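You operate a simulated robot arm through the tools that you are given. There is no shell and no other tool. Be economical: measure what you need, move in short steps, check, and stop when the job is done.

Carry out the task below with a simulated robot arm. There is one attempt and no reset: what you move stays moved.

## Task
Pull out the red stop, reset the spin rig, try a short run.
Fine: hood shut before the start; four to twelve seconds at the set speed, then the black stop button.

The check looks at the end state, three seconds after you hand in, the way a careful person would. Anything else that was tipped, shoved, dropped, spilled or broken makes it a failure.

## Robot
A 7-joint arm with a three-finger gripper, on a carriage that runs on a rail from [-0.006, 1.263] to [0.005, -1.217] (x, y) and turns from -497 to -165 degrees about z. Base frame: it is fixed where the carriage stands at the start and does not move with it; the origin is on the floor, on the carriage's upright axis, x ahead of it, y to its left, z up. Lengths are in m, angles in degrees, forces in N, time in s.
With the tool pointing down near the work surface it reaches from about 0.22 to 0.74 m from the robot's upright axis, wherever it stands. Its first joint turns from -115.0 to 115.0 degrees. Places, roughly: black stop button [0.3, 0.2, 0.9]; blue reset button [0.3, 0.1, 0.9]; blue spin rig [0.6, 0.4, 1]; clear hood [0.7, 0.4, 1.1]; green start button [0.3, 0.2, 0.9]; power switch [0.5, 0.1, 1]; red stop button [0.3, 0, 1]; short side lever [0.5, 0.6, 1]; speed dial [0.5, 0.2, 1]; yellow door [0.3, 0.4, 0.9]. Payload 2.69 kg.
Tool frame: the origin (TCP) lies between the finger pads and is the grasp point; the fingertips stand 0.03 m ahead of it; z points along the fingers, y is the line along which they close. The gripper opens to 0.128 m. The gripper's body begins 0.117 m behind the TCP.
Orientation is that of the tool frame in the base frame, as a unit quaternion [x, y, z, w]. With the fingers straight down and closing along the base's y, the tool's x points along the base's -x, its y along +y and its z along -z.

## Interface
- The arm moves only by the tool arm_command. Its argument "plan" is a list of rows, each a list of 3 entries, a list of its own where there are three numbers: the turn, a rotation vector about the tool's x, y, z in units of 4 degrees (1.0 is 4 degrees), then the shift along the tool's x, y, z in units of 50 mm (1.0 is 50 mm), then the gripper command, from -1 (fully open) to 1 (shut), values between in proportion. In form: [[[wx, wy, wz], [dx, dy, dz], grip], ...]. A call has 1 to 8 rows; each row shifts and turns the commanded pose from where the row before left it, along the tool's axes as they then stand. A call with a number of a shift or a turn outside -1 to 1 is refused whole. Each row takes 0.2 s and may step no farther than 0.05 m and 8.6 degrees from the row before; otherwise, or with a gripper value out of range, the whole call is refused. A pose out of reach is approached as far as the arm can. The call stops where the force on the tool passes 50 N (or 10 N more than at its start, if that is more) or the arm is blocked; 0.2 s more then pass. Each finger halts on what it meets, pressing with about 24 N; the grip force reading is that of the motor and also rises with nothing between the fingers. The clock runs only during rows and for 0.2 s after the last one: add rows that do not move to give the fingers time. The reply holds the time, the measured pose of the TCP, the force on the tool along the base axes, the opening and the grip force, in the units named above and with some noise, with the torque about the TCP (base axes, N m) and any sound that the robot's microphone picked up.
- Cameras (640 x 400 px; columns grow to the right, rows downward): "scene" is now at [0.0212, 0.1795, 1.77]; the picture's right is [0.14, -0.99, 0.00], its down [-0.70, -0.10, -0.71] and it looks along [0.70, 0.10, -0.70] (base axes); focal length 293 px, centre (320, 200). "wrist" rides on the gripper at [0.058, 0.054, -0.131] in the tool frame; the picture's right is [-0.68, 0.74, 0.00], its down [-0.62, -0.57, -0.55] and it looks along [-0.40, -0.37, 0.84] (tool axes); focal length 234 px, centre (320, 200). There is no depth. A picture from a camera that has moved, and an enlarged one, comes with that camera's place and axes in the base frame and with its lens.
- get_image(camera): a new picture of that camera. It takes no simulated time.
- raise_lower(by): slides the trunk up (or, below 0, down) by that many m; the arm and the scene camera ride with it, the base frame stays. It gives what a move gives, with no picture.
- steer(legs): drives the robot by 1 to 6 legs, each [ahead, left, turn to the left] in m, m and degrees, along the robot's own axes; the way and the turn of a leg run together, so that a leg with both is an arc; at most 1.5 m and 180 degrees a leg. The arm and the cameras ride along, it lands a little off, and it stops where it bumps. It keeps to its track: a leg is cut to what the track allows. It gives what a move gives.
- turn_head(pan, tilt): turns the head with the scene camera to pan (to the left, within 155 degrees either way) and tilt (down, from -29 to 69), counted from straight ahead of the robot. It gives what a move gives.
- close_up(camera, box): a new picture of the part [left, top, right, bottom] of that camera's present view, enlarged. It takes no simulated time.
- sign_off(): hands the job in; it is judged then, once.

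Work in short steps. Places have to be worked out from the pictures, the camera data and where the tool is seen: move nearer, look again, correct. Check each grasp and each placing, and mend what went wrong. You have 120 turns and 78 pictures in all, those below and enlarged ones among them. Open the gripper and draw the arm clear of the work before you hand the job in, unless the task says otherwise; then end with one line.

The tools are called after "Request:" as a command line: name --argument value ..., lists and objects as JSON in quotes. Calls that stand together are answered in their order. arm_command: Moves the arm, as the interface text tells. Its arguments: {"type":"object","properties":{"plan":{"type":"array"}},"required":["plan"]} The other tools are called the same way: raise_lower (by) slides the trunk up or down; steer (legs) drives the base; turn_head (pan, tilt) turns the head that bears the scene camera; get_image (camera) takes a picture; close_up (camera, box) takes an enlarged picture of a part of a camera's view; sign_off () hands the job in.

At the start:

```text
time_s: 0.0
ee_pos: [0.4383, 0.226, 1.4344]
tool_rot: [0.0, 1.0, 0.0, 0.001]
ft_force: [-0.2, 0.4, -0.2]
wrist_torque: [0.02, -0.01, -0.03]
width: 0.1279
gripper_force: 0.1
trunk travel left (down, up): [-0.93, 0.06]
robot x, y, heading: [-0.0027, 0.0001, 0.1]
head pan, tilt: [8.0, 44.8]
```

scene: 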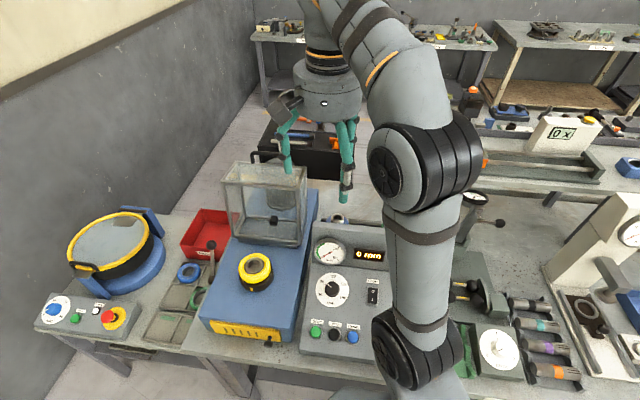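
wrist: 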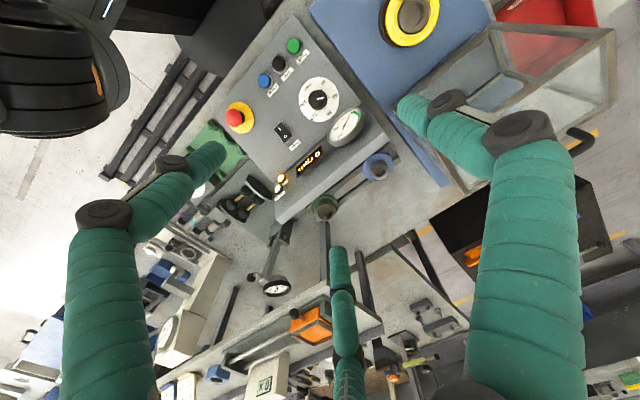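

The panel sits right of the blue rig. I'll enlarge the panel and the rig to read the labels and see the state.

Request:
close_up --camera "scene" --box '[290, 200, 410, 350]'

Request:
close_up --camera "scene" --box '[140, 140, 340, 350]'

Request:
close_up --camera "wrist" --box '[200, 10, 400, 220]'

```text
2.67 times, centred on (350, 275) of scene
camera zoom: at [0.0212, 0.1795, 1.77], right [0.14, -0.99, 0.0], down [-0.7, -0.1, -0.71], along [0.7, 0.1, -0.7], focal length 782 px, centre (240, 0)
```

zoom: 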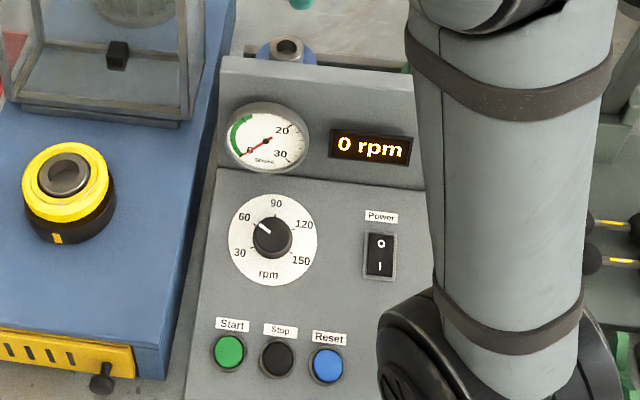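

```text
1.90 times, centred on (240, 245) of scene
camera zoom: at [0.0212, 0.1795, 1.77], right [0.14, -0.99, 0.0], down [-0.7, -0.1, -0.71], along [0.7, 0.1, -0.7], focal length 558 px, centre (472, 114)
```

zoom: 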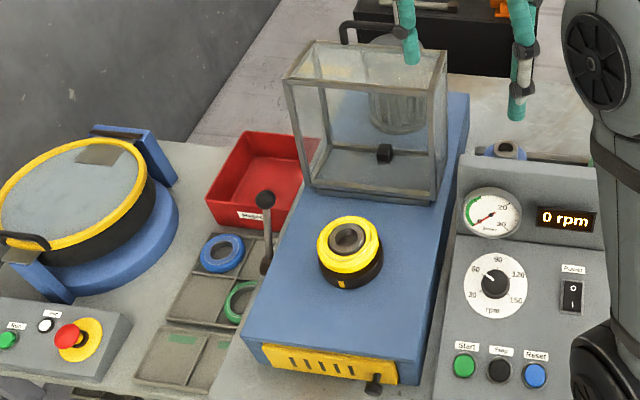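

```text
1.90 times, centred on (300, 115) of wrist
camera zoom: at [0.3802, 0.2804, 1.5654], right [0.68, 0.74, 0.0], down [0.62, -0.57, 0.55], along [0.4, -0.37, -0.84], focal length 446 px, centre (358, 362)
```

zoom: 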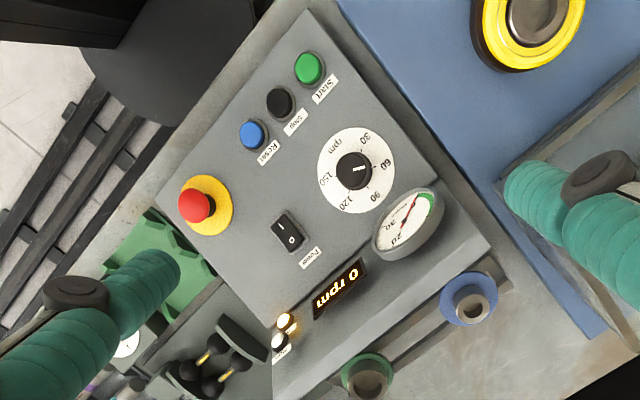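

Display reads 0 rpm, the dial points near 60, and the hood looks slid back. I need a better look at the gauge, lamps, side lever and door.

Request:
close_up --camera "scene" --box '[310, 235, 360, 270]'

Request:
close_up --camera "wrist" --box '[265, 160, 325, 200]'

Request:
close_up --camera "scene" --box '[190, 300, 290, 350]'

Request:
close_up --camera "scene" --box '[160, 230, 230, 320]'

```text
11.43 times, centred on (335, 252) of scene
camera zoom: at [0.0212, 0.1795, 1.77], right [0.14, -0.99, 0.0], down [-0.7, -0.1, -0.71], along [0.7, 0.1, -0.7], focal length 3351 px, centre (149, -400)
```

zoom: 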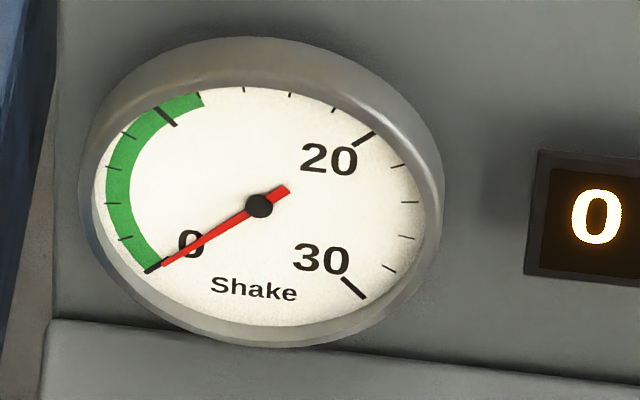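

```text
10.00 times, centred on (295, 180) of wrist
camera zoom: at [0.3802, 0.2804, 1.5654], right [0.68, 0.74, 0.0], down [0.62, -0.57, 0.55], along [0.4, -0.37, -0.84], focal length 2342 px, centre (570, 400)
```

zoom: 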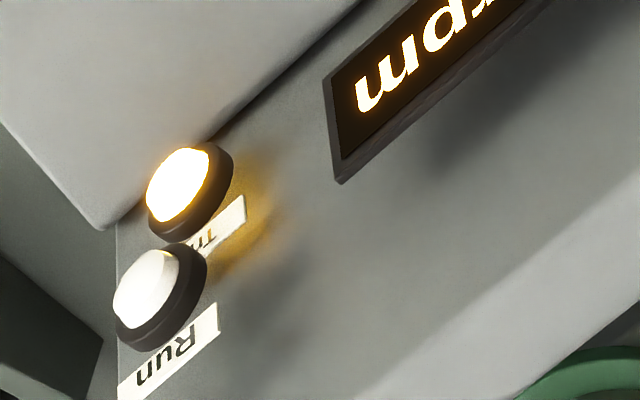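

```text
6.40 times, centred on (240, 325) of scene
camera zoom: at [0.0212, 0.1795, 1.77], right [0.14, -0.99, 0.0], down [-0.7, -0.1, -0.71], along [0.7, 0.1, -0.7], focal length 1877 px, centre (832, -600)
```

zoom: 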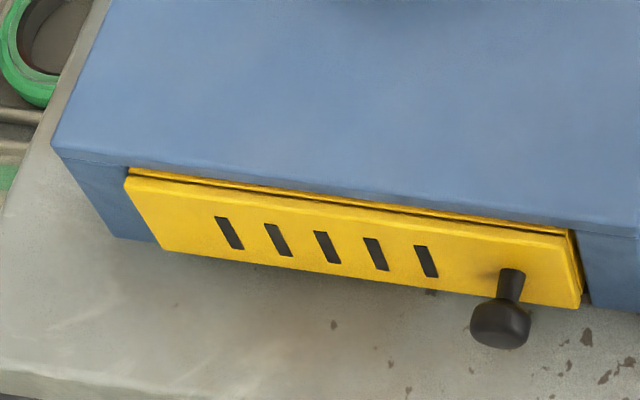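

```text
4.44 times, centred on (195, 275) of scene
camera zoom: at [0.0212, 0.1795, 1.77], right [0.14, -0.99, 0.0], down [-0.7, -0.1, -0.71], along [0.7, 0.1, -0.7], focal length 1303 px, centre (876, -133)
```

zoom: 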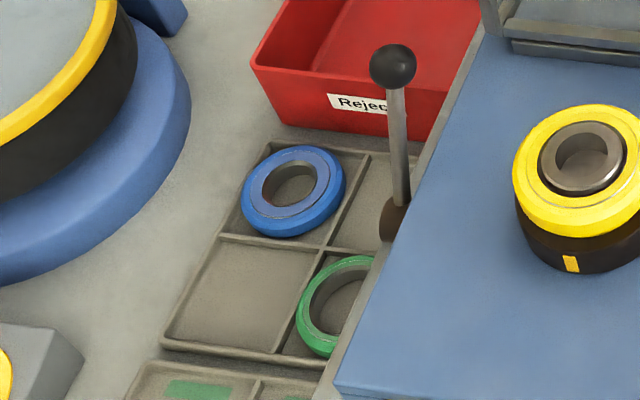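

Amber "Trip" lamp is lit and the shake gauge is at 0. Now I'll look at the hood and the door closer, and estimate button points: stop ≈ (0.335, 0.187, 0.94), start y≈0.237, reset y≈0.134.

Request:
close_up --camera "scene" --box '[210, 140, 330, 260]'

Request:
close_up --camera "wrist" --box '[370, 0, 640, 190]'

```text
3.33 times, centred on (270, 200) of scene
camera zoom: at [0.0212, 0.1795, 1.77], right [0.14, -0.99, 0.0], down [-0.7, -0.1, -0.71], along [0.7, 0.1, -0.7], focal length 978 px, centre (487, 200)
```

zoom: 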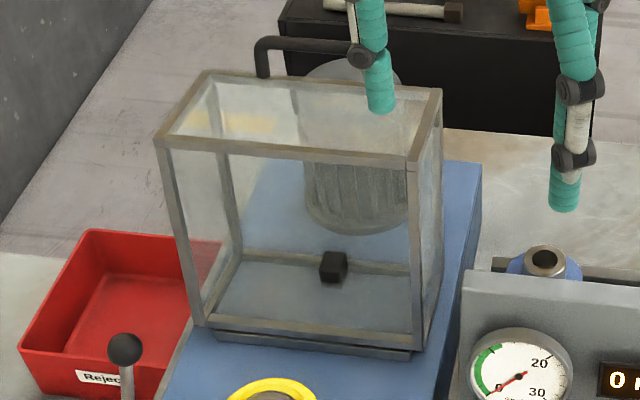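

```text
2.11 times, centred on (505, 95) of wrist
camera zoom: at [0.3802, 0.2804, 1.5654], right [0.68, 0.74, 0.0], down [0.62, -0.57, 0.55], along [0.4, -0.37, -0.84], focal length 493 px, centre (-70, 421)
```

zoom: 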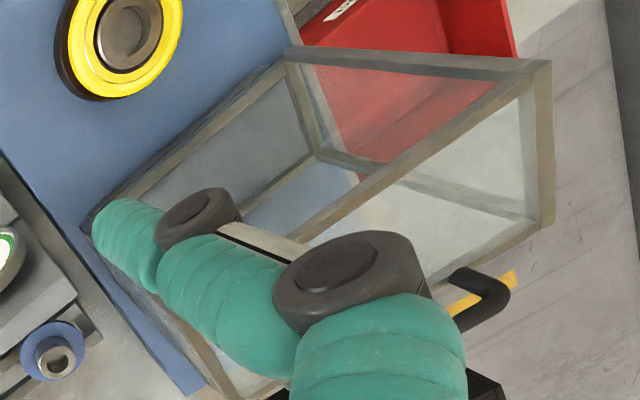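

Hood is hinged at its lower front edge (x≈0.585, z≈0.985), standing open 90° with its handle at the back top. First the red stop: I move above it, estimated at (0.34, 0.02, ~0.97), staying high.

Request:
arm_command --plan '[[[0, 0, 0], [0.24, -0.515, 0.6], 0], [[0, 0, 0], [0.24, -0.515, 0.6], 0], [[0, 0, 0], [0.24, -0.515, 0.6], 0], [[0, 0, 0], [0.24, -0.515, 0.6], 0], [[0, 0, 0], [0.24, -0.515, 0.6], 0], [[0, 0, 0], [0.24, -0.515, 0.6], 0], [[0, 0, 0], [0.24, -0.515, 0.6], 0], [[0, 0, 0], [0.24, -0.515, 0.6], 0]]'

Request:
get_image --camera "wrist"

Request:
get_image --camera "scene"

```text
time_s: 1.8
ee_pos: [0.3397, 0.0184, 1.1926]
tool_rot: [0.001, 1.0, 0.002, 0.0]
ft_force: [-0.4, -0.8, 0.9]
wrist_torque: [0.07, -0.02, 0.01]
width: 0.0641
gripper_force: 0.0
trunk travel left (down, up): [-0.93, 0.06]
robot x, y, heading: [-0.0013, 0.0009, -0.0]
head pan, tilt: [8.0, 44.8]
```

```text
66 pictures are left
camera wrist: at [0.2829, 0.0714, 1.3236], right [0.68, 0.74, 0.0], down [0.61, -0.57, 0.55], along [0.4, -0.37, -0.84], focal length 234 px, centre (320, 200)
```

wrist: 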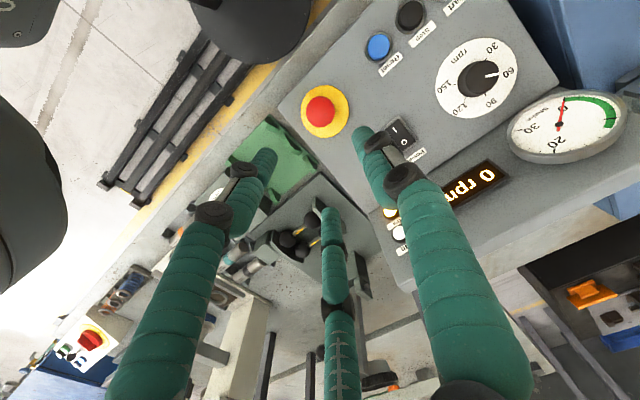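

```text
65 pictures are left
camera scene: at [0.0212, 0.1753, 1.7704], right [0.14, -0.99, 0.0], down [-0.7, -0.1, -0.71], along [0.7, 0.1, -0.7], focal length 293 px, centre (320, 200)
```

scene: 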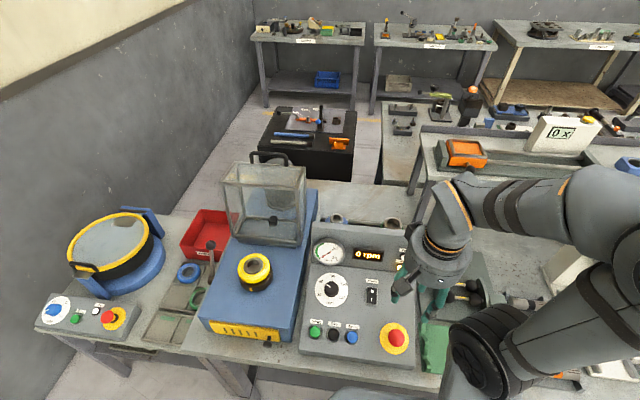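

Red head triangulates to about (0.334, 0.023, 0.98) on a panel sloping ~16°. I tilt the tool to the panel's normal and move to 0.1 m off the head.

Request:
arm_command --plan '[[[0, -1, 0], [0, 0, 0], 0], [[0, -1, 0], [0, 0, 0], 0], [[0, -1, 0], [0, 0, 0], 0], [[0, -1, 0], [0, 0, 0], 0], [[0, 0, 0], [0.437, 0.03, 0.7], 0], [[0, 0, 0], [0.437, 0.03, 0.7], 0], [[0, 0, 0], [0.437, 0.03, 0.7], 0]]'

Request:
close_up --camera "scene" --box '[290, 230, 450, 370]'

Request:
get_image --camera "wrist"

```text
time_s: 3.4
ee_pos: [0.303, 0.0268, 1.076]
tool_rot: [-0.001, 0.99, 0.001, 0.139]
ft_force: [-0.2, 0.8, 0.2]
wrist_torque: [-0.01, -0.04, -0.02]
width: 0.0641
gripper_force: 0.1
trunk travel left (down, up): [-0.93, 0.06]
robot x, y, heading: [0.0003, 0.0011, 0.0]
head pan, tilt: [8.0, 44.8]
```

```text
2.86 times, centred on (370, 300) of scene
camera zoom: at [0.0189, 0.18, 1.77], right [0.14, -0.99, 0.0], down [-0.7, -0.1, -0.71], along [0.7, 0.1, -0.7], focal length 838 px, centre (177, -86)
```

zoom: 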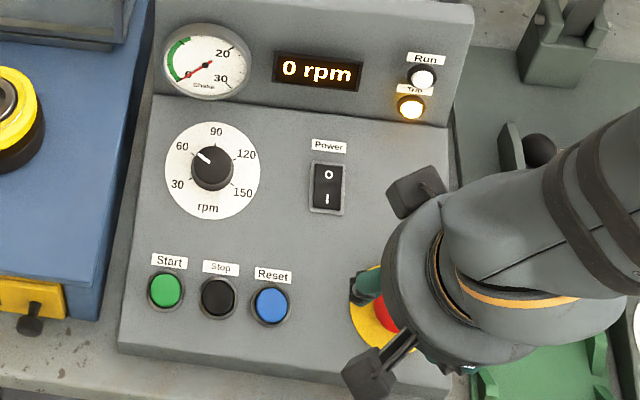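

```text
63 pictures are left
camera wrist: at [0.212, 0.0798, 1.1855], right [0.65, 0.74, 0.19], down [0.44, -0.57, 0.7], along [0.62, -0.37, -0.69], focal length 234 px, centre (320, 200)
```

wrist: 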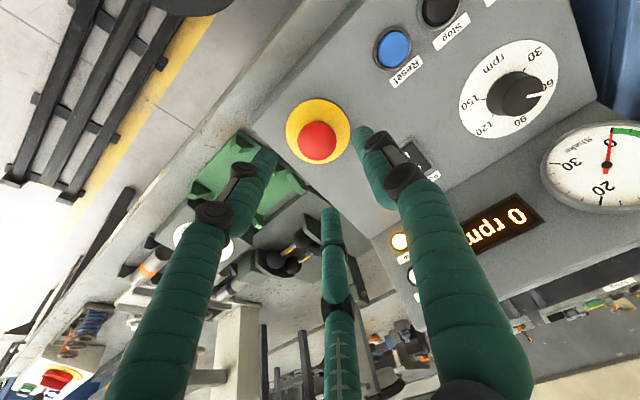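

The head again resolves to (0.334, 0.022, ~0.975). I advance 0.095 m along the tool axis with a small y correction.

Request:
arm_command --plan '[[[0, 0, 0], [-0.05, -0.08, 0.8], 0], [[0, 0, 0], [0, 0, 0.6], 0], [[0, 0, 0], [0, 0, 0.5], 0]]'

Request:
get_image --camera "wrist"

```text
time_s: 4.2
ee_pos: [0.3359, 0.0196, 0.9837]
tool_rot: [0.001, 0.99, -0.001, 0.139]
ft_force: [-0.3, 0.1, 0.0]
wrist_torque: [0.0, 0.0, 0.02]
width: 0.0637
gripper_force: 0.0
trunk travel left (down, up): [-0.93, 0.06]
robot x, y, heading: [-0.0025, 0.0009, -0.1]
head pan, tilt: [8.0, 44.8]
```

```text
62 pictures are left
camera wrist: at [0.2443, 0.074, 1.0939], right [0.65, 0.74, 0.19], down [0.44, -0.57, 0.7], along [0.62, -0.37, -0.69], focal length 234 px, centre (320, 200)
```

wrist: 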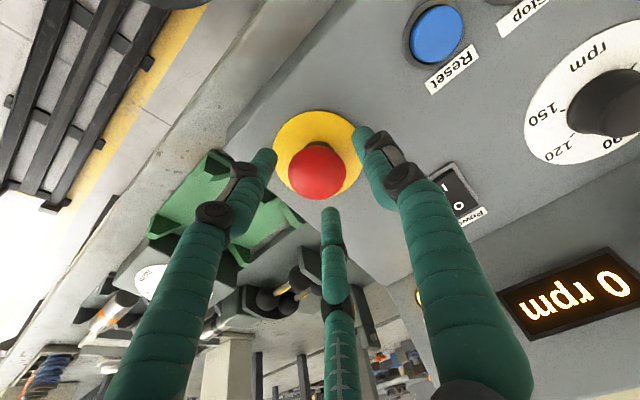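

The red head lies centred between the fingertips. I go 8 mm farther and close.

Request:
arm_command --plan '[[[0, 0, 0], [0, 0.04, 0.16], 0], [[0, 0, 0], [0, 0, 0], 1], [[0, 0, 0], [0, 0, 0], 1], [[0, 0, 0], [0, 0, 0], 1], [[0, 0, 0], [0, 0, 0], 1]]'

Request:
get_image --camera "wrist"

```text
time_s: 5.4
ee_pos: [0.3376, 0.0221, 0.9765]
tool_rot: [0.001, 0.99, 0.0, 0.139]
ft_force: [-0.6, -1.9, -3.1]
wrist_torque: [-0.07, -0.08, -0.24]
width: 0.0476
gripper_force: 23.9
trunk travel left (down, up): [-0.93, 0.06]
robot x, y, heading: [0.0027, -0.0014, 0.1]
head pan, tilt: [8.0, 44.8]
```

```text
61 pictures are left
camera wrist: at [0.2465, 0.0763, 1.086], right [0.65, 0.74, 0.19], down [0.44, -0.57, 0.7], along [0.62, -0.37, -0.69], focal length 234 px, centre (320, 200)
```

wrist: 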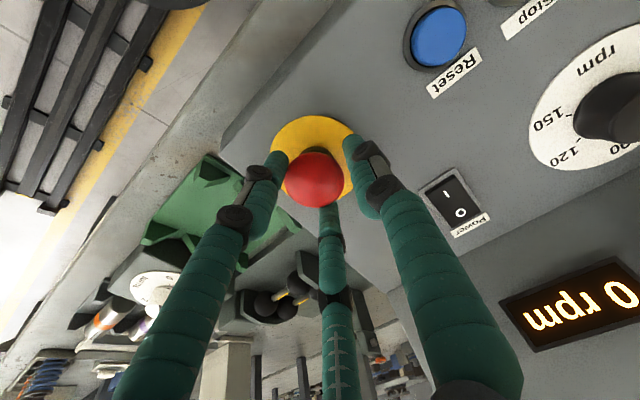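

Gripped at 48 mm with 24 N. I pull back gently along the panel normal, in small steps.

Request:
arm_command --plan '[[[0, 0, 0], [0, 0, -0.1], 1], [[0, 0, 0], [0, 0, -0.1], 1], [[0, 0, 0], [0, 0, -0.1], 1], [[0, 0, 0], [0, 0, -0.1], 1]]'

Request:
get_image --camera "wrist"

```text
time_s: 6.4
ee_pos: [0.3342, 0.0185, 0.9946]
tool_rot: [0.001, 0.991, -0.001, 0.136]
ft_force: [0.0, -20.6, -35.7]
wrist_torque: [-0.44, 0.04, -0.15]
width: 0.0432
gripper_force: 44.8
trunk travel left (down, up): [-0.93, 0.06]
robot x, y, heading: [-0.0014, 0.001, -0.1]
head pan, tilt: [8.0, 44.8]
```

```text
60 pictures are left
camera wrist: at [0.242, 0.0716, 1.104], right [0.65, 0.73, 0.18], down [0.44, -0.57, 0.69], along [0.61, -0.37, -0.7], focal length 234 px, centre (320, 200)
```

wrist: 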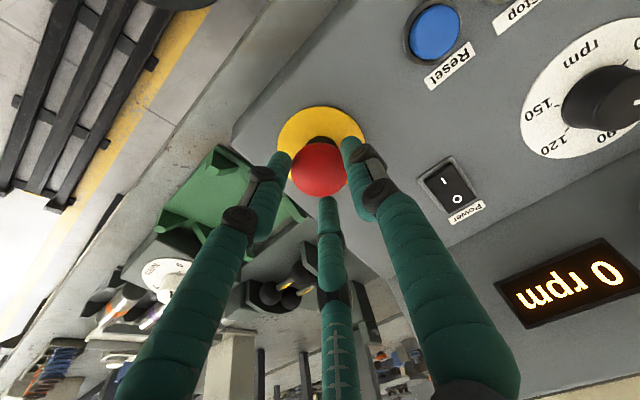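

The head looks drawn out (more stalk visible), with 36 N load and fingers slipping slightly. I release and back off to check.

Request:
arm_command --plan '[[[0, 0, 0], [0, 0, 0], 0], [[0, 0, 0], [0, 0, 0], 0], [[0, 0, 0], [0, 0, 0], 0], [[0, 0, 0], [0, 0, -0.5], 0], [[0, 0, 0], [0, 0, -0.8], 0]]'

Request:
get_image --camera "wrist"

```text
time_s: 7.6
ee_pos: [0.3153, 0.0238, 1.0601]
tool_rot: [-0.001, 0.99, 0.0, 0.139]
ft_force: [-0.6, -0.3, -0.2]
wrist_torque: [0.02, 0.03, 0.0]
width: 0.064
gripper_force: 0.1
trunk travel left (down, up): [-0.93, 0.06]
robot x, y, heading: [0.0022, 0.0045, 0.0]
head pan, tilt: [8.0, 44.8]
```

```text
59 pictures are left
camera wrist: at [0.2238, 0.0768, 1.1695], right [0.65, 0.74, 0.19], down [0.44, -0.56, 0.7], along [0.62, -0.37, -0.69], focal length 234 px, centre (320, 200)
```

wrist: 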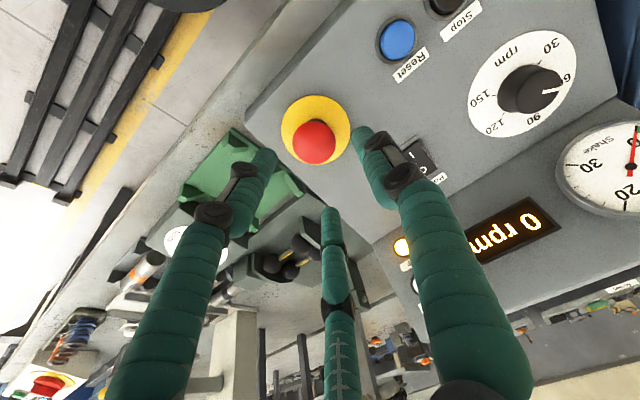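

Compare offset of head to yellow disc: it seems to have grown. I enlarge to judge.

Request:
close_up --camera "wrist" --box '[260, 80, 370, 180]'

Request:
close_up --camera "scene" --box '[330, 270, 450, 370]'

```text
4.00 times, centred on (315, 130) of wrist
camera zoom: at [0.2238, 0.0768, 1.1695], right [0.65, 0.74, 0.19], down [0.44, -0.56, 0.7], along [0.62, -0.37, -0.69], focal length 937 px, centre (340, 480)
```

zoom: 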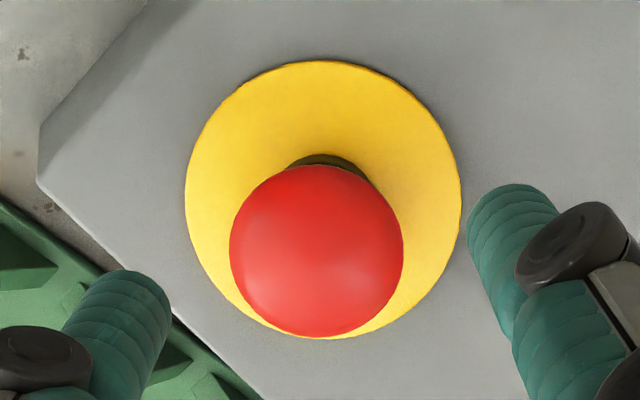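

```text
4.00 times, centred on (390, 320) of scene
camera zoom: at [0.0218, 0.1794, 1.7699], right [0.14, -0.99, 0.0], down [-0.7, -0.1, -0.71], along [0.7, 0.1, -0.7], focal length 1173 px, centre (40, -280)
```

zoom: 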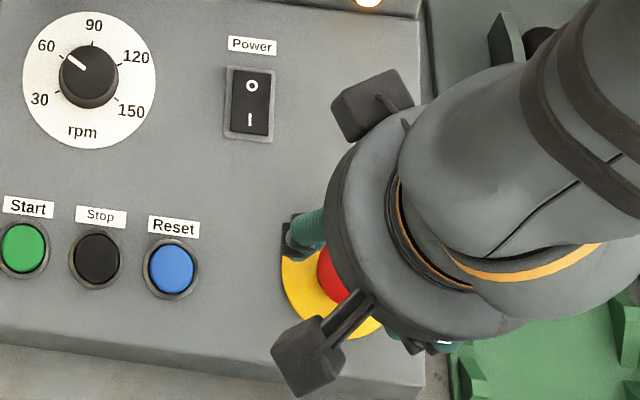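

Unclear whether it clicked out: the fingers slipped a bit over the dome. I grip again deeper (tips close under the head) and pull once more, reading the force.

Request:
arm_command --plan '[[[0, 0, 0], [0, -0.02, 0.8], 0], [[0, 0, 0], [0, 0, 0.7], 0], [[0, 0, 0], [0, 0, 0.3], 0], [[0, 0, 0], [0, 0, 0], 1], [[0, 0, 0], [0, 0, 0], 1], [[0, 0, 0], [0, 0, 0], 1], [[0, 0, 0], [0, 0, 0], 1]]'

Request:
get_image --camera "wrist"

```text
time_s: 9.2
ee_pos: [0.3388, 0.0217, 0.9721]
tool_rot: [0.001, 0.99, 0.0, 0.138]
ft_force: [-5.5, -2.4, -6.4]
wrist_torque: [0.0, -0.09, -0.28]
width: 0.0465
gripper_force: 24.0
trunk travel left (down, up): [-0.93, 0.06]
robot x, y, heading: [-0.0003, -0.0002, -0.1]
head pan, tilt: [8.0, 44.8]
```

```text
56 pictures are left
camera wrist: at [0.2476, 0.0753, 1.0815], right [0.65, 0.74, 0.19], down [0.44, -0.57, 0.7], along [0.62, -0.37, -0.69], focal length 234 px, centre (320, 200)
```

wrist: 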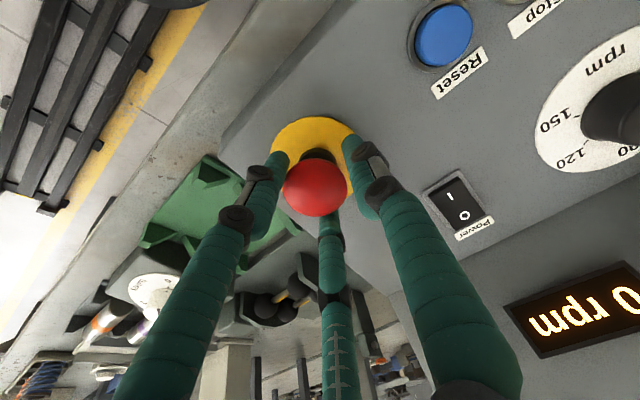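

Relative to the first grip the disc sits the same while the head is ~8 px lower, i.e. it is already out. A light confirming pull, then release.

Request:
arm_command --plan '[[[0, 0, 0], [0, 0, -0.08], 1], [[0, 0, 0], [0, 0, -0.08], 1], [[0, 0, 0], [0, 0, -0.08], 1]]'

Request:
arm_command --plan '[[[0, 0, 0], [0, 0, 0], 0], [[0, 0, 0], [0, 0, 0], 0], [[0, 0, 0], [0, 0, 0], 0], [[0, 0, 0], [0, 0, -0.5], 0], [[0, 0, 0], [0, 0, -0.9], 0]]'

Request:
close_up --camera "wrist" --box '[260, 80, 370, 180]'

```text
time_s: 10.0
ee_pos: [0.3368, 0.0173, 0.9808]
tool_rot: [0.002, 0.991, 0.0, 0.136]
ft_force: [-3.1, -17.6, -32.2]
wrist_torque: [-0.06, -0.29, -0.07]
width: 0.043
gripper_force: 45.1
trunk travel left (down, up): [-0.93, 0.06]
robot x, y, heading: [0.0, -0.0004, -0.3]
head pan, tilt: [8.0, 44.8]
```

```text
time_s: 11.2
ee_pos: [0.3183, 0.0187, 1.0502]
tool_rot: [-0.002, 0.99, 0.0, 0.139]
ft_force: [-0.8, -0.9, -0.6]
wrist_torque: [0.03, 0.04, 0.02]
width: 0.0642
gripper_force: 0.1
trunk travel left (down, up): [-0.93, 0.06]
robot x, y, heading: [0.0023, -0.0005, -0.3]
head pan, tilt: [8.0, 44.8]
```

```text
4.00 times, centred on (315, 130) of wrist
camera zoom: at [0.2257, 0.0736, 1.1598], right [0.65, 0.74, 0.19], down [0.44, -0.57, 0.7], along [0.62, -0.37, -0.69], focal length 937 px, centre (340, 480)
```

zoom: 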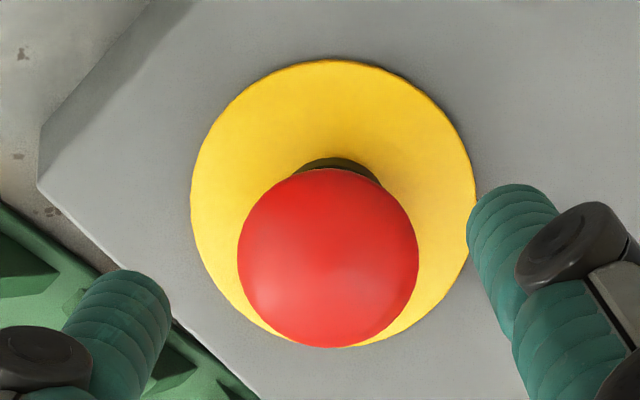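

Stop is out and steady. Next the hood: I raise the arm, untilt it, and drive the carriage left so that the hood's handle is within reach.

Request:
arm_command --plan '[[[0, 0, 0], [0, 0, -1], 0], [[0, 0, 0], [0, 0, -1], 0], [[0, 1, 0], [0, 0, -0.9], 0], [[0, 1, 0], [0, 0, -0.9], 0], [[0, 1, 0], [0, 0, -0.9], 0], [[0, 1, 0], [0, 0, -0.9], 0], [[0, 0, 0], [0, 0, -1], 0], [[0, 0, 0], [0, 0, -1], 0]]'

Request:
steer --legs '[[0, 0.4, 0]]'

Request:
get_image --camera "scene"

Request:
get_image --camera "wrist"

```text
time_s: 13.0
ee_pos: [0.2631, 0.022, 1.4259]
tool_rot: [-0.001, 1.0, 0.0, 0.0]
ft_force: [0.1, -0.4, -0.4]
wrist_torque: [0.03, 0.03, 0.01]
width: 0.0642
gripper_force: 0.1
trunk travel left (down, up): [-0.93, 0.06]
robot x, y, heading: [0.0012, 0.0, 0.1]
head pan, tilt: [8.0, 44.8]
```

```text
time_s: 15.5
ee_pos: [0.2598, 0.4203, 1.4238]
tool_rot: [0.002, 1.0, -0.001, 0.0]
ft_force: [0.0, -0.5, 1.0]
wrist_torque: [0.04, 0.01, -0.02]
width: 0.0639
gripper_force: 0.0
trunk travel left (down, up): [-0.93, 0.06]
robot x, y, heading: [-0.0016, 0.3993, -0.0]
head pan, tilt: [8.0, 44.8]
```

```text
54 pictures are left
camera scene: at [0.0201, 0.5803, 1.77], right [0.14, -0.99, 0.0], down [-0.7, -0.1, -0.71], along [0.7, 0.1, -0.7], focal length 293 px, centre (320, 200)
```

scene: 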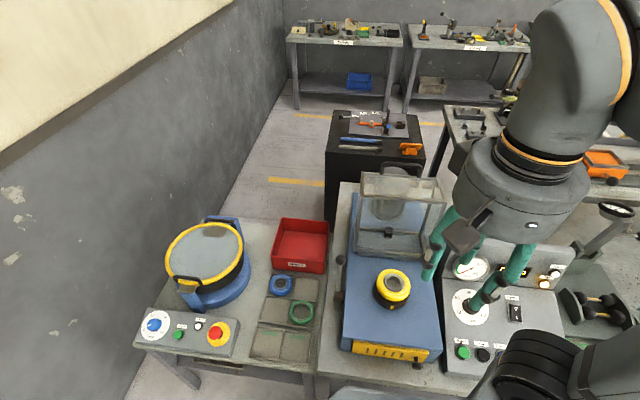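

```text
53 pictures are left
camera wrist: at [0.2017, 0.4744, 1.555], right [0.68, 0.73, 0.0], down [0.61, -0.57, 0.55], along [0.4, -0.37, -0.84], focal length 234 px, centre (320, 200)
```

wrist: 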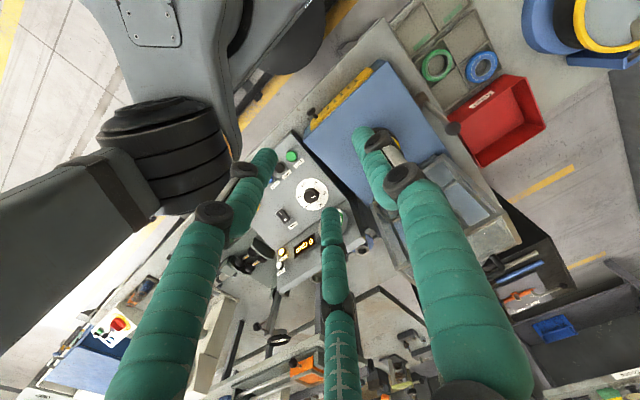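

Request:
close_up --camera "scene" --box '[320, 150, 460, 260]'

Request:
close_up --camera "scene" --box '[320, 230, 460, 380]'

```text
3.64 times, centred on (390, 205) of scene
camera zoom: at [0.0201, 0.5803, 1.77], right [0.14, -0.99, 0.0], down [-0.7, -0.1, -0.71], along [0.7, 0.1, -0.7], focal length 1066 px, centre (66, 182)
```

zoom: 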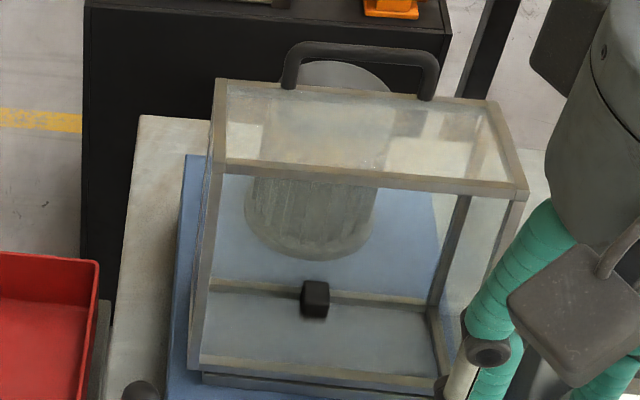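

```text
2.67 times, centred on (390, 305) of scene
camera zoom: at [0.0201, 0.5803, 1.77], right [0.14, -0.99, 0.0], down [-0.7, -0.1, -0.71], along [0.7, 0.1, -0.7], focal length 782 px, centre (133, -80)
```

zoom: 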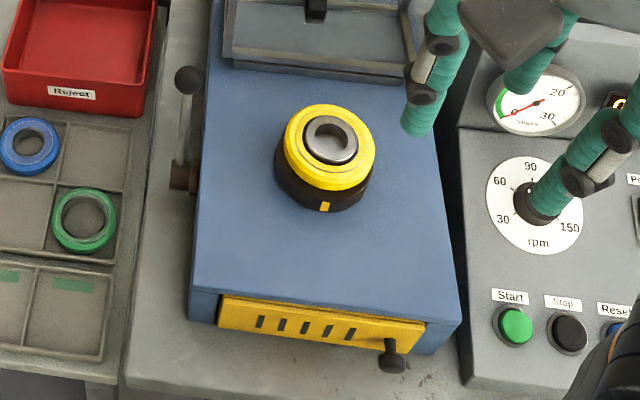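

Handle bar triangulates (three views) to x≈0.739, z≈1.225, y from 0.389 to 0.495, standing on the hood's top rear edge; closing swings it toward me to about (0.333, 1.119). I turn the gripper 90° so it closes along x, open wide enough, staying high.

Request:
arm_command --plan '[[[0, 0, -1], [0, 0, 0], 0], [[0, 0, -1], [0, 0, 0], 0], [[0, 0, -1], [0, 0, 0], 0], [[0, 0, -1], [0, 0, 0], 0], [[0, 0, -1], [0, 0, 0], 0], [[0, 0, -1], [0, 0, 0], 0], [[0, 0, -1], [0, 0, 0], 0], [[0, 0, -1], [0, 0, 0], 0]]'

Request:
arm_command --plan '[[[0, 0, -1], [0, 0, 0], 0], [[0, 0, -1], [0, 0, 0], 0], [[0, 0, -1], [0, 0, 0], 0], [[0, 0, -1], [0, 0, 0], 0], [[0, 0, -1], [0, 0, 0], 0], [[0, 0, -1], [0, 0, 0], 0], [[0, 0, -1], [0, 0, 0], 0], [[0, 0, -1], [0, 0, 0], 0]]'

Request:
arm_command --plan '[[[0, 0, -1], [0, 0, 0], 0], [[0, 0, -1], [0, 0, 0], 0], [[0, 0, -1], [0, 0, 0], 0], [[0, 0, -1], [0, 0, 0], 0], [[0, 0, -1], [0, 0, 0], 0], [[0, 0, -1], [0, 0, 0], 0], [[0, 0, -0.5], [0, 0, 0], 0]]'

```text
time_s: 17.3
ee_pos: [0.2602, 0.4202, 1.4238]
tool_rot: [-0.275, 0.961, 0.0, 0.0]
ft_force: [0.2, 0.1, -0.4]
wrist_torque: [0.03, -0.01, -0.01]
width: 0.0639
gripper_force: 0.1
trunk travel left (down, up): [-0.93, 0.06]
robot x, y, heading: [0.0009, 0.4048, -0.2]
head pan, tilt: [8.0, 44.8]
```

```text
time_s: 19.1
ee_pos: [0.2597, 0.4208, 1.4246]
tool_rot: [-0.529, 0.849, 0.0, 0.0]
ft_force: [0.2, -0.1, 0.4]
wrist_torque: [-0.01, 0.02, 0.01]
width: 0.0643
gripper_force: 0.0
trunk travel left (down, up): [-0.93, 0.06]
robot x, y, heading: [-0.0024, 0.4029, 0.1]
head pan, tilt: [8.0, 44.8]
```

```text
time_s: 20.7
ee_pos: [0.2588, 0.4221, 1.4241]
tool_rot: [-0.706, 0.708, 0.0, -0.001]
ft_force: [-0.2, 0.8, -0.1]
wrist_torque: [0.03, 0.0, 0.01]
width: 0.0638
gripper_force: 0.1
trunk travel left (down, up): [-0.93, 0.06]
robot x, y, heading: [0.0011, 0.3996, -0.2]
head pan, tilt: [8.0, 44.8]
```

Orientation is right (tool x = −y, tool y = −x). I move forward toward above the handle, staying high, then look.

Request:
arm_command --plan '[[[0, 0, 0], [-0.05, -0.96, 0], 0], [[0, 0, 0], [-0.05, -0.96, 0], 0], [[0, 0, 0], [-0.05, -0.96, 0], 0], [[0, 0, 0], [-0.05, -0.96, 0], 0], [[0, 0, 0], [-0.05, -0.96, 0], 0], [[0, 0, 0], [-0.05, -0.96, 0], 0], [[0, 0, 0], [-0.05, -0.96, 0], 0], [[0, 0, 0], [-0.05, -0.96, 0], 0]]'

Request:
get_image --camera "wrist"

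Request:
get_image --camera "scene"

```text
time_s: 22.5
ee_pos: [0.5852, 0.4219, 1.3999]
tool_rot: [-0.706, 0.708, 0.001, 0.0]
ft_force: [1.0, 0.3, -0.5]
wrist_torque: [-0.05, 0.2, 0.01]
width: 0.0639
gripper_force: 0.0
out of reach, approached as far as the arm can: row 7, 8
trunk travel left (down, up): [-0.93, 0.06]
robot x, y, heading: [-0.0014, 0.4, -0.3]
head pan, tilt: [8.0, 44.8]
```

```text
50 pictures are left
camera wrist: at [0.5331, 0.3636, 1.5299], right [-0.73, 0.68, 0.0], down [0.57, 0.61, 0.55], along [0.37, 0.4, -0.84], focal length 234 px, centre (320, 200)
```

wrist: 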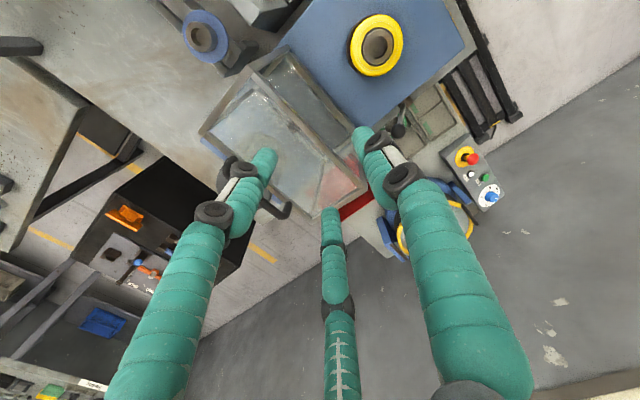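

```text
49 pictures are left
camera scene: at [0.0257, 0.5805, 1.7699], right [0.14, -0.99, 0.0], down [-0.7, -0.1, -0.71], along [0.7, 0.1, -0.71], focal length 293 px, centre (320, 200)
```

scene: 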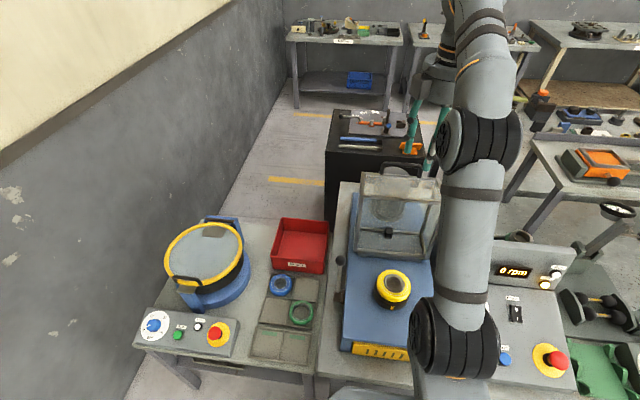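

Reach at this height ends at x≈0.585. I raise the trunk by its last 0.06 m and then descend and tilt a bit forward as the reach is better lower.

Request:
raise_lower --by 0.06

Request:
arm_command --plan '[[[0, 0, 0], [-0.1, 0, 0.9], 0], [[0, 0, 0], [-0.1, 0, 0.9], 0], [[0, 0, 0], [-0.1, 0, 0.9], 0], [[0, 0, 0], [-0.1, -0.9, 0], 0], [[0, 0, 0], [-0.1, -0.9, 0], 0]]'

```text
time_s: 23.5
ee_pos: [0.5827, 0.4215, 1.4614]
tool_rot: [-0.706, 0.709, 0.0, 0.001]
ft_force: [0.4, 0.4, 0.6]
wrist_torque: [0.02, 0.03, -0.03]
width: 0.0642
gripper_force: 0.1
trunk travel left (down, up): [-0.99, 0.0]
robot x, y, heading: [-0.0029, 0.4003, -0.2]
head pan, tilt: [8.0, 44.8]
```

```text
time_s: 24.7
ee_pos: [0.6734, 0.4474, 1.3226]
tool_rot: [-0.706, 0.709, 0.003, -0.001]
ft_force: [0.6, 0.8, -0.5]
wrist_torque: [-0.03, 0.08, -0.03]
width: 0.064
gripper_force: 0.1
trunk travel left (down, up): [-0.99, 0.0]
robot x, y, heading: [0.0006, 0.403, -0.2]
head pan, tilt: [8.0, 44.8]
```

Reached x=0.673 at z=1.32. I continue to just above the bar.

Request:
arm_command --plan '[[[0, 0, 0], [0.05, 0, 0.6], 0], [[0, 0, 0], [0, -0.66, 0], 0], [[0, 0, 0], [0, -0.66, 0], 0]]'

Request:
get_image --camera "wrist"

Request:
close_up --camera "scene" --box '[320, 120, 480, 270]'

```text
time_s: 25.5
ee_pos: [0.6972, 0.446, 1.2951]
tool_rot: [-0.705, 0.709, -0.001, 0.003]
ft_force: [-1.1, -0.6, 0.6]
wrist_torque: [0.02, -0.1, -0.03]
width: 0.064
gripper_force: 0.1
out of reach, approached as far as the arm can: row 2, 3
trunk travel left (down, up): [-0.99, 0.0]
robot x, y, heading: [0.0025, 0.4001, -0.2]
head pan, tilt: [8.0, 44.8]
```

```text
48 pictures are left
camera wrist: at [0.6431, 0.3869, 1.4257], right [-0.73, 0.68, 0.0], down [0.57, 0.61, 0.55], along [0.38, 0.4, -0.83], focal length 234 px, centre (320, 200)
```

wrist: 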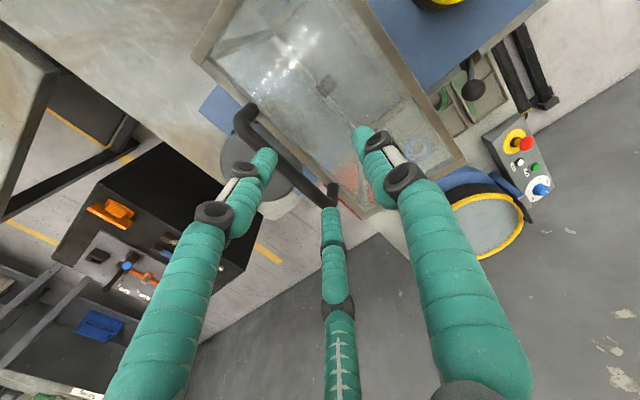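

```text
2.67 times, centred on (400, 195) of scene
camera zoom: at [0.0165, 0.5797, 1.8301], right [0.14, -0.99, 0.0], down [-0.7, -0.1, -0.71], along [0.7, 0.1, -0.7], focal length 782 px, centre (107, 213)
```

zoom: 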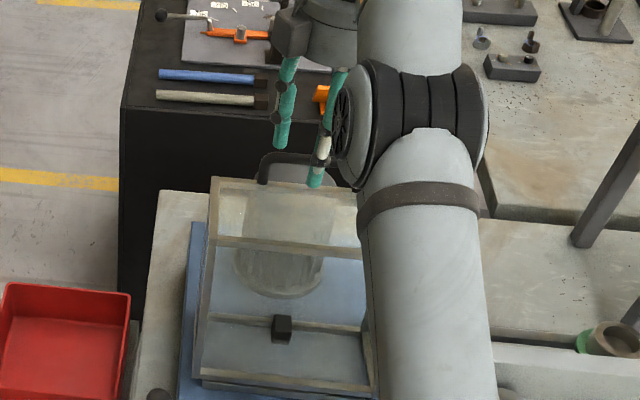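

Bar appears near x≈0.725–0.735, y 0.385–0.49. I tilt the tool 20° forward to gain reach and narrow the fingers to 40 mm.

Request:
arm_command --plan '[[[1, 0, 0], [0, 0, 0], 0.3], [[1, 0, 0], [0, 0, 0], 0.3], [[1, 0, 0], [0, 0, 0], 0.3], [[1, 0, 0], [0, 0, 0], 0.3], [[1, 0, 0], [0, 0, 0], 0.3]]'

Request:
get_image --camera "wrist"

```text
time_s: 26.7
ee_pos: [0.7014, 0.4423, 1.2951]
tool_rot: [0.702, -0.696, 0.108, -0.099]
ft_force: [0.2, -0.3, -0.2]
wrist_torque: [0.0, -0.02, 0.02]
width: 0.045
gripper_force: 0.1
out of reach, approached as far as the arm can: row 1, 2
trunk travel left (down, up): [-0.99, 0.0]
robot x, y, heading: [0.0019, 0.4006, 0.1]
head pan, tilt: [8.0, 44.8]
```

```text
46 pictures are left
camera wrist: at [0.6125, 0.3847, 1.4059], right [-0.71, 0.67, -0.22], down [0.38, 0.63, 0.68], along [0.6, 0.4, -0.7], focal length 234 px, centre (320, 200)
```

wrist: 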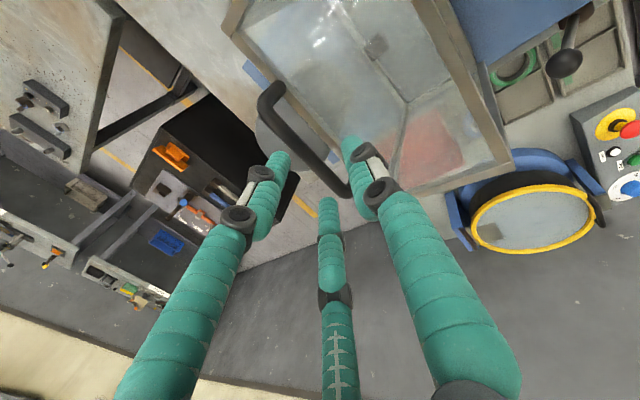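

Bar estimate (0.73, y 0.385–0.49, 1.22); fingertips' centre is at (0.71, 1.266), and the approach direction matches. I go 45 mm along the tool axis.

Request:
arm_command --plan '[[[0, 0, 0], [0, -0.12, 0.45], 0.3], [[0, 0, 0], [0, 0, 0.45], 0.3]]'

Request:
get_image --camera "wrist"

Request:
close_up --camera "scene" --box '[360, 120, 460, 220]'

```text
time_s: 27.3
ee_pos: [0.7216, 0.4421, 1.2544]
tool_rot: [0.704, -0.695, 0.108, -0.099]
ft_force: [0.8, -0.2, -1.0]
wrist_torque: [0.02, 0.03, 0.01]
width: 0.0446
gripper_force: 0.0
trunk travel left (down, up): [-0.99, 0.0]
robot x, y, heading: [-0.0017, 0.4033, -0.2]
head pan, tilt: [8.0, 44.8]
```

```text
45 pictures are left
camera wrist: at [0.6335, 0.3843, 1.3644], right [-0.71, 0.67, -0.22], down [0.38, 0.63, 0.68], along [0.59, 0.4, -0.7], focal length 234 px, centre (320, 200)
```

wrist: 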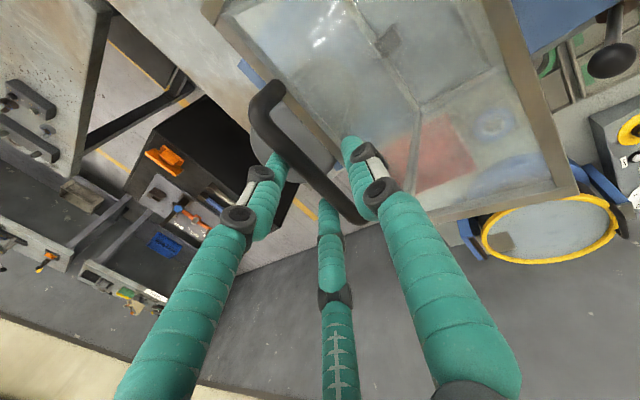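

```text
4.00 times, centred on (410, 170) of scene
camera zoom: at [0.0208, 0.5802, 1.83], right [0.14, -0.99, 0.0], down [-0.7, -0.1, -0.71], along [0.7, 0.1, -0.7], focal length 1173 px, centre (-40, 320)
```

zoom: 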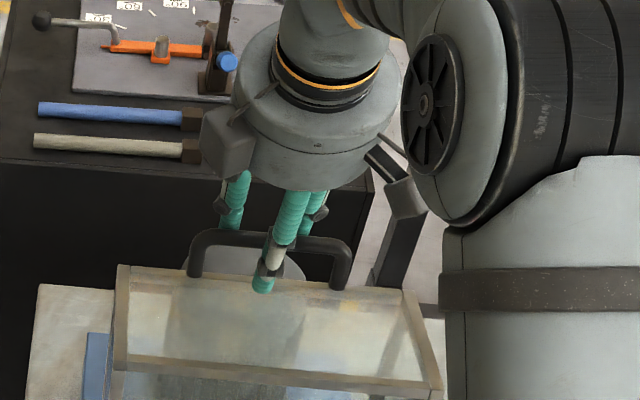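

The single finger is in front of the bar and the pair behind it. I go 8 mm deeper and close to feel the bar.

Request:
arm_command --plan '[[[0, 0, 0], [0, 0, 0.16], 0.3], [[0, 0, 0], [0, 0, 0], 1], [[0, 0, 0], [0, 0, 0], 1], [[0, 0, 0], [0, 0, 0], 1], [[0, 0, 0], [0, 0, 0], 1]]'

Request:
get_image --camera "wrist"

```text
time_s: 28.5
ee_pos: [0.7233, 0.443, 1.2467]
tool_rot: [0.703, -0.696, 0.109, -0.099]
ft_force: [2.1, 3.9, 3.3]
wrist_torque: [0.28, -0.02, -0.24]
width: 0.0204
gripper_force: 37.7
trunk travel left (down, up): [-0.99, 0.0]
robot x, y, heading: [-0.0033, 0.3997, -0.1]
head pan, tilt: [8.0, 44.8]
```

```text
43 pictures are left
camera wrist: at [0.6352, 0.3859, 1.3571], right [-0.71, 0.67, -0.22], down [0.38, 0.63, 0.68], along [0.59, 0.4, -0.7], focal length 234 px, centre (320, 200)
```

wrist: 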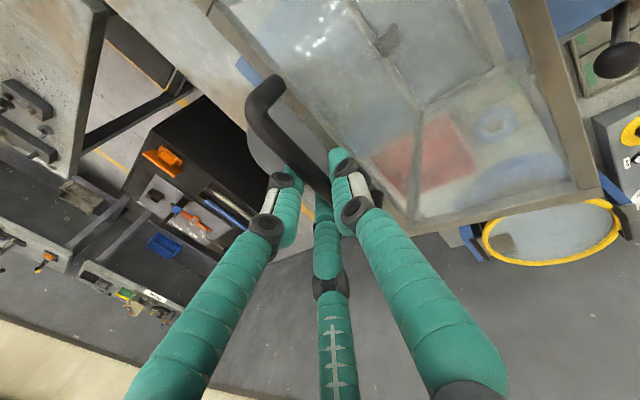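

Bar gripped (20 mm) near (0.73, 1.226), angle 59° about the hinge with r≈0.28. I slacken slightly to a cage and start swinging the hood along its arc with 5° steps.

Request:
arm_command --plan '[[[0, 0, 0], [0, 0, 0], 0.6], [[0.5, 0, 0], [0, 0.353, -0.356], 0.6], [[0.5, 0, 0], [0, 0.371, -0.338], 0.6], [[0.5, 0, 0], [0, 0.388, -0.319], 0.6]]'

Request:
get_image --camera "wrist"

```text
time_s: 29.5
ee_pos: [0.6516, 0.4413, 1.2766]
tool_rot: [0.697, -0.689, 0.145, -0.135]
ft_force: [0.7, 0.4, 1.8]
wrist_torque: [0.05, -0.08, -0.02]
width: 0.0261
gripper_force: 0.3
trunk travel left (down, up): [-0.99, 0.0]
robot x, y, heading: [-0.0052, 0.3984, -0.1]
head pan, tilt: [8.0, 44.8]
```

```text
42 pictures are left
camera wrist: at [0.5527, 0.3837, 1.3775], right [-0.68, 0.67, -0.3], down [0.3, 0.63, 0.72], along [0.66, 0.4, -0.63], focal length 234 px, centre (320, 200)
```

wrist: 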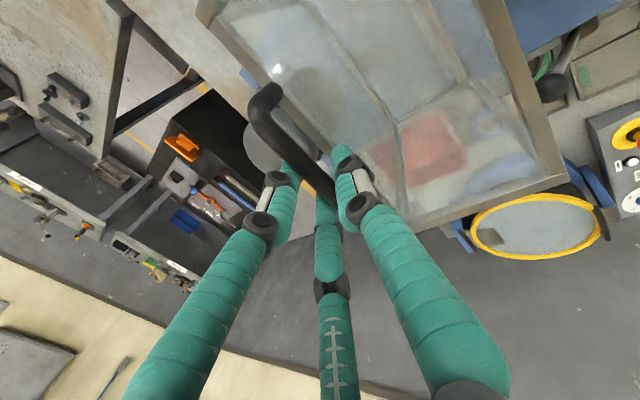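

The bar is following, low force. I continue five more steps.

Request:
arm_command --plan '[[[0.5, 0, 0], [0, 0.404, -0.299], 0.6], [[0.5, 0, 0], [0, 0.419, -0.278], 0.6], [[0.5, 0, 0], [0, 0.433, -0.256], 0.6], [[0.5, 0, 0], [0, 0.446, -0.234], 0.6], [[0.5, 0, 0], [0, 0.458, -0.211], 0.6]]'

Request:
get_image --camera "wrist"

Request:
get_image --camera "scene"

```text
time_s: 30.7
ee_pos: [0.529, 0.441, 1.2835]
tool_rot: [0.683, -0.674, 0.205, -0.196]
ft_force: [0.0, -0.1, -0.2]
wrist_torque: [0.02, -0.02, -0.01]
width: 0.0258
gripper_force: 0.1
trunk travel left (down, up): [-0.99, 0.0]
robot x, y, heading: [-0.0038, 0.4004, -0.2]
head pan, tilt: [8.0, 44.8]
```

```text
41 pictures are left
camera wrist: at [0.4134, 0.3833, 1.366], right [-0.62, 0.66, -0.41], down [0.17, 0.63, 0.76], along [0.76, 0.4, -0.51], focal length 234 px, centre (320, 200)
```

wrist: 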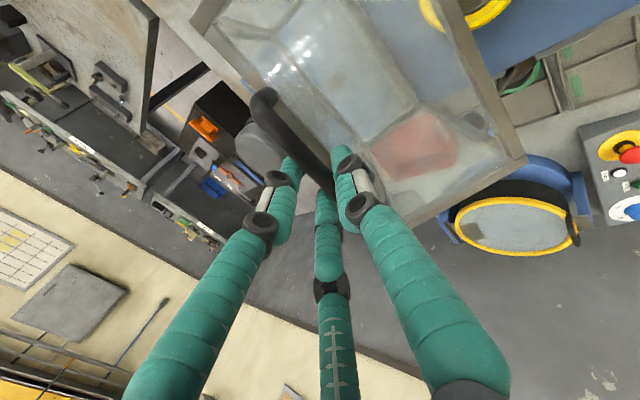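

```text
40 pictures are left
camera scene: at [0.0187, 0.5813, 1.8299], right [0.14, -0.99, 0.0], down [-0.7, -0.1, -0.71], along [0.7, 0.1, -0.7], focal length 293 px, centre (320, 200)
```

scene: 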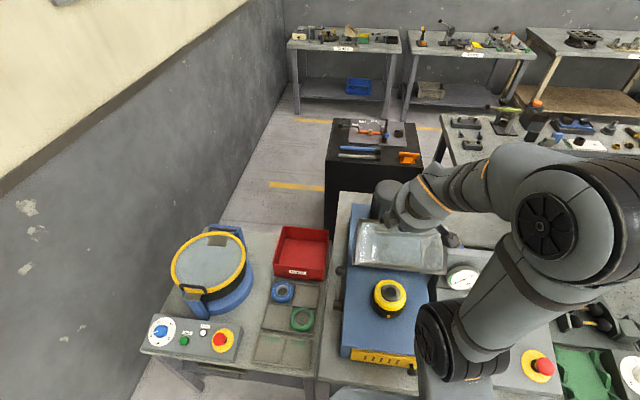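

The hood follows well (about 40° swung, no force). Next five steps.

Request:
arm_command --plan '[[[0.5, 0, 0], [0, 0.468, -0.188], 0.6], [[0.5, 0, 0], [0, 0.477, -0.164], 0.6], [[0.5, 0, 0], [0, 0.485, -0.139], 0.6], [[0.5, 0, 0], [0, 0.492, -0.115], 0.6], [[0.5, 0, 0], [0, 0.497, -0.089], 0.6]]'

Request:
get_image --camera "wrist"

```text
time_s: 31.9
ee_pos: [0.4233, 0.4384, 1.2416]
tool_rot: [0.663, -0.653, 0.263, -0.255]
ft_force: [-1.6, -1.2, -0.1]
wrist_torque: [-0.11, 0.04, -0.05]
width: 0.0263
gripper_force: 0.7
out of reach, approached as far as the arm can: row 1
trunk travel left (down, up): [-0.99, 0.0]
robot x, y, heading: [-0.0008, 0.4029, -0.1]
head pan, tilt: [8.0, 44.8]
```

```text
39 pictures are left
camera wrist: at [0.2962, 0.3788, 1.3007], right [-0.54, 0.66, -0.51], down [0.04, 0.63, 0.78], along [0.84, 0.4, -0.36], focal length 234 px, centre (320, 200)
```

wrist: 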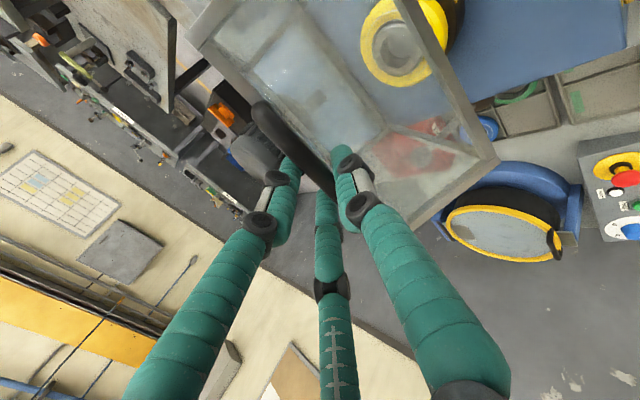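

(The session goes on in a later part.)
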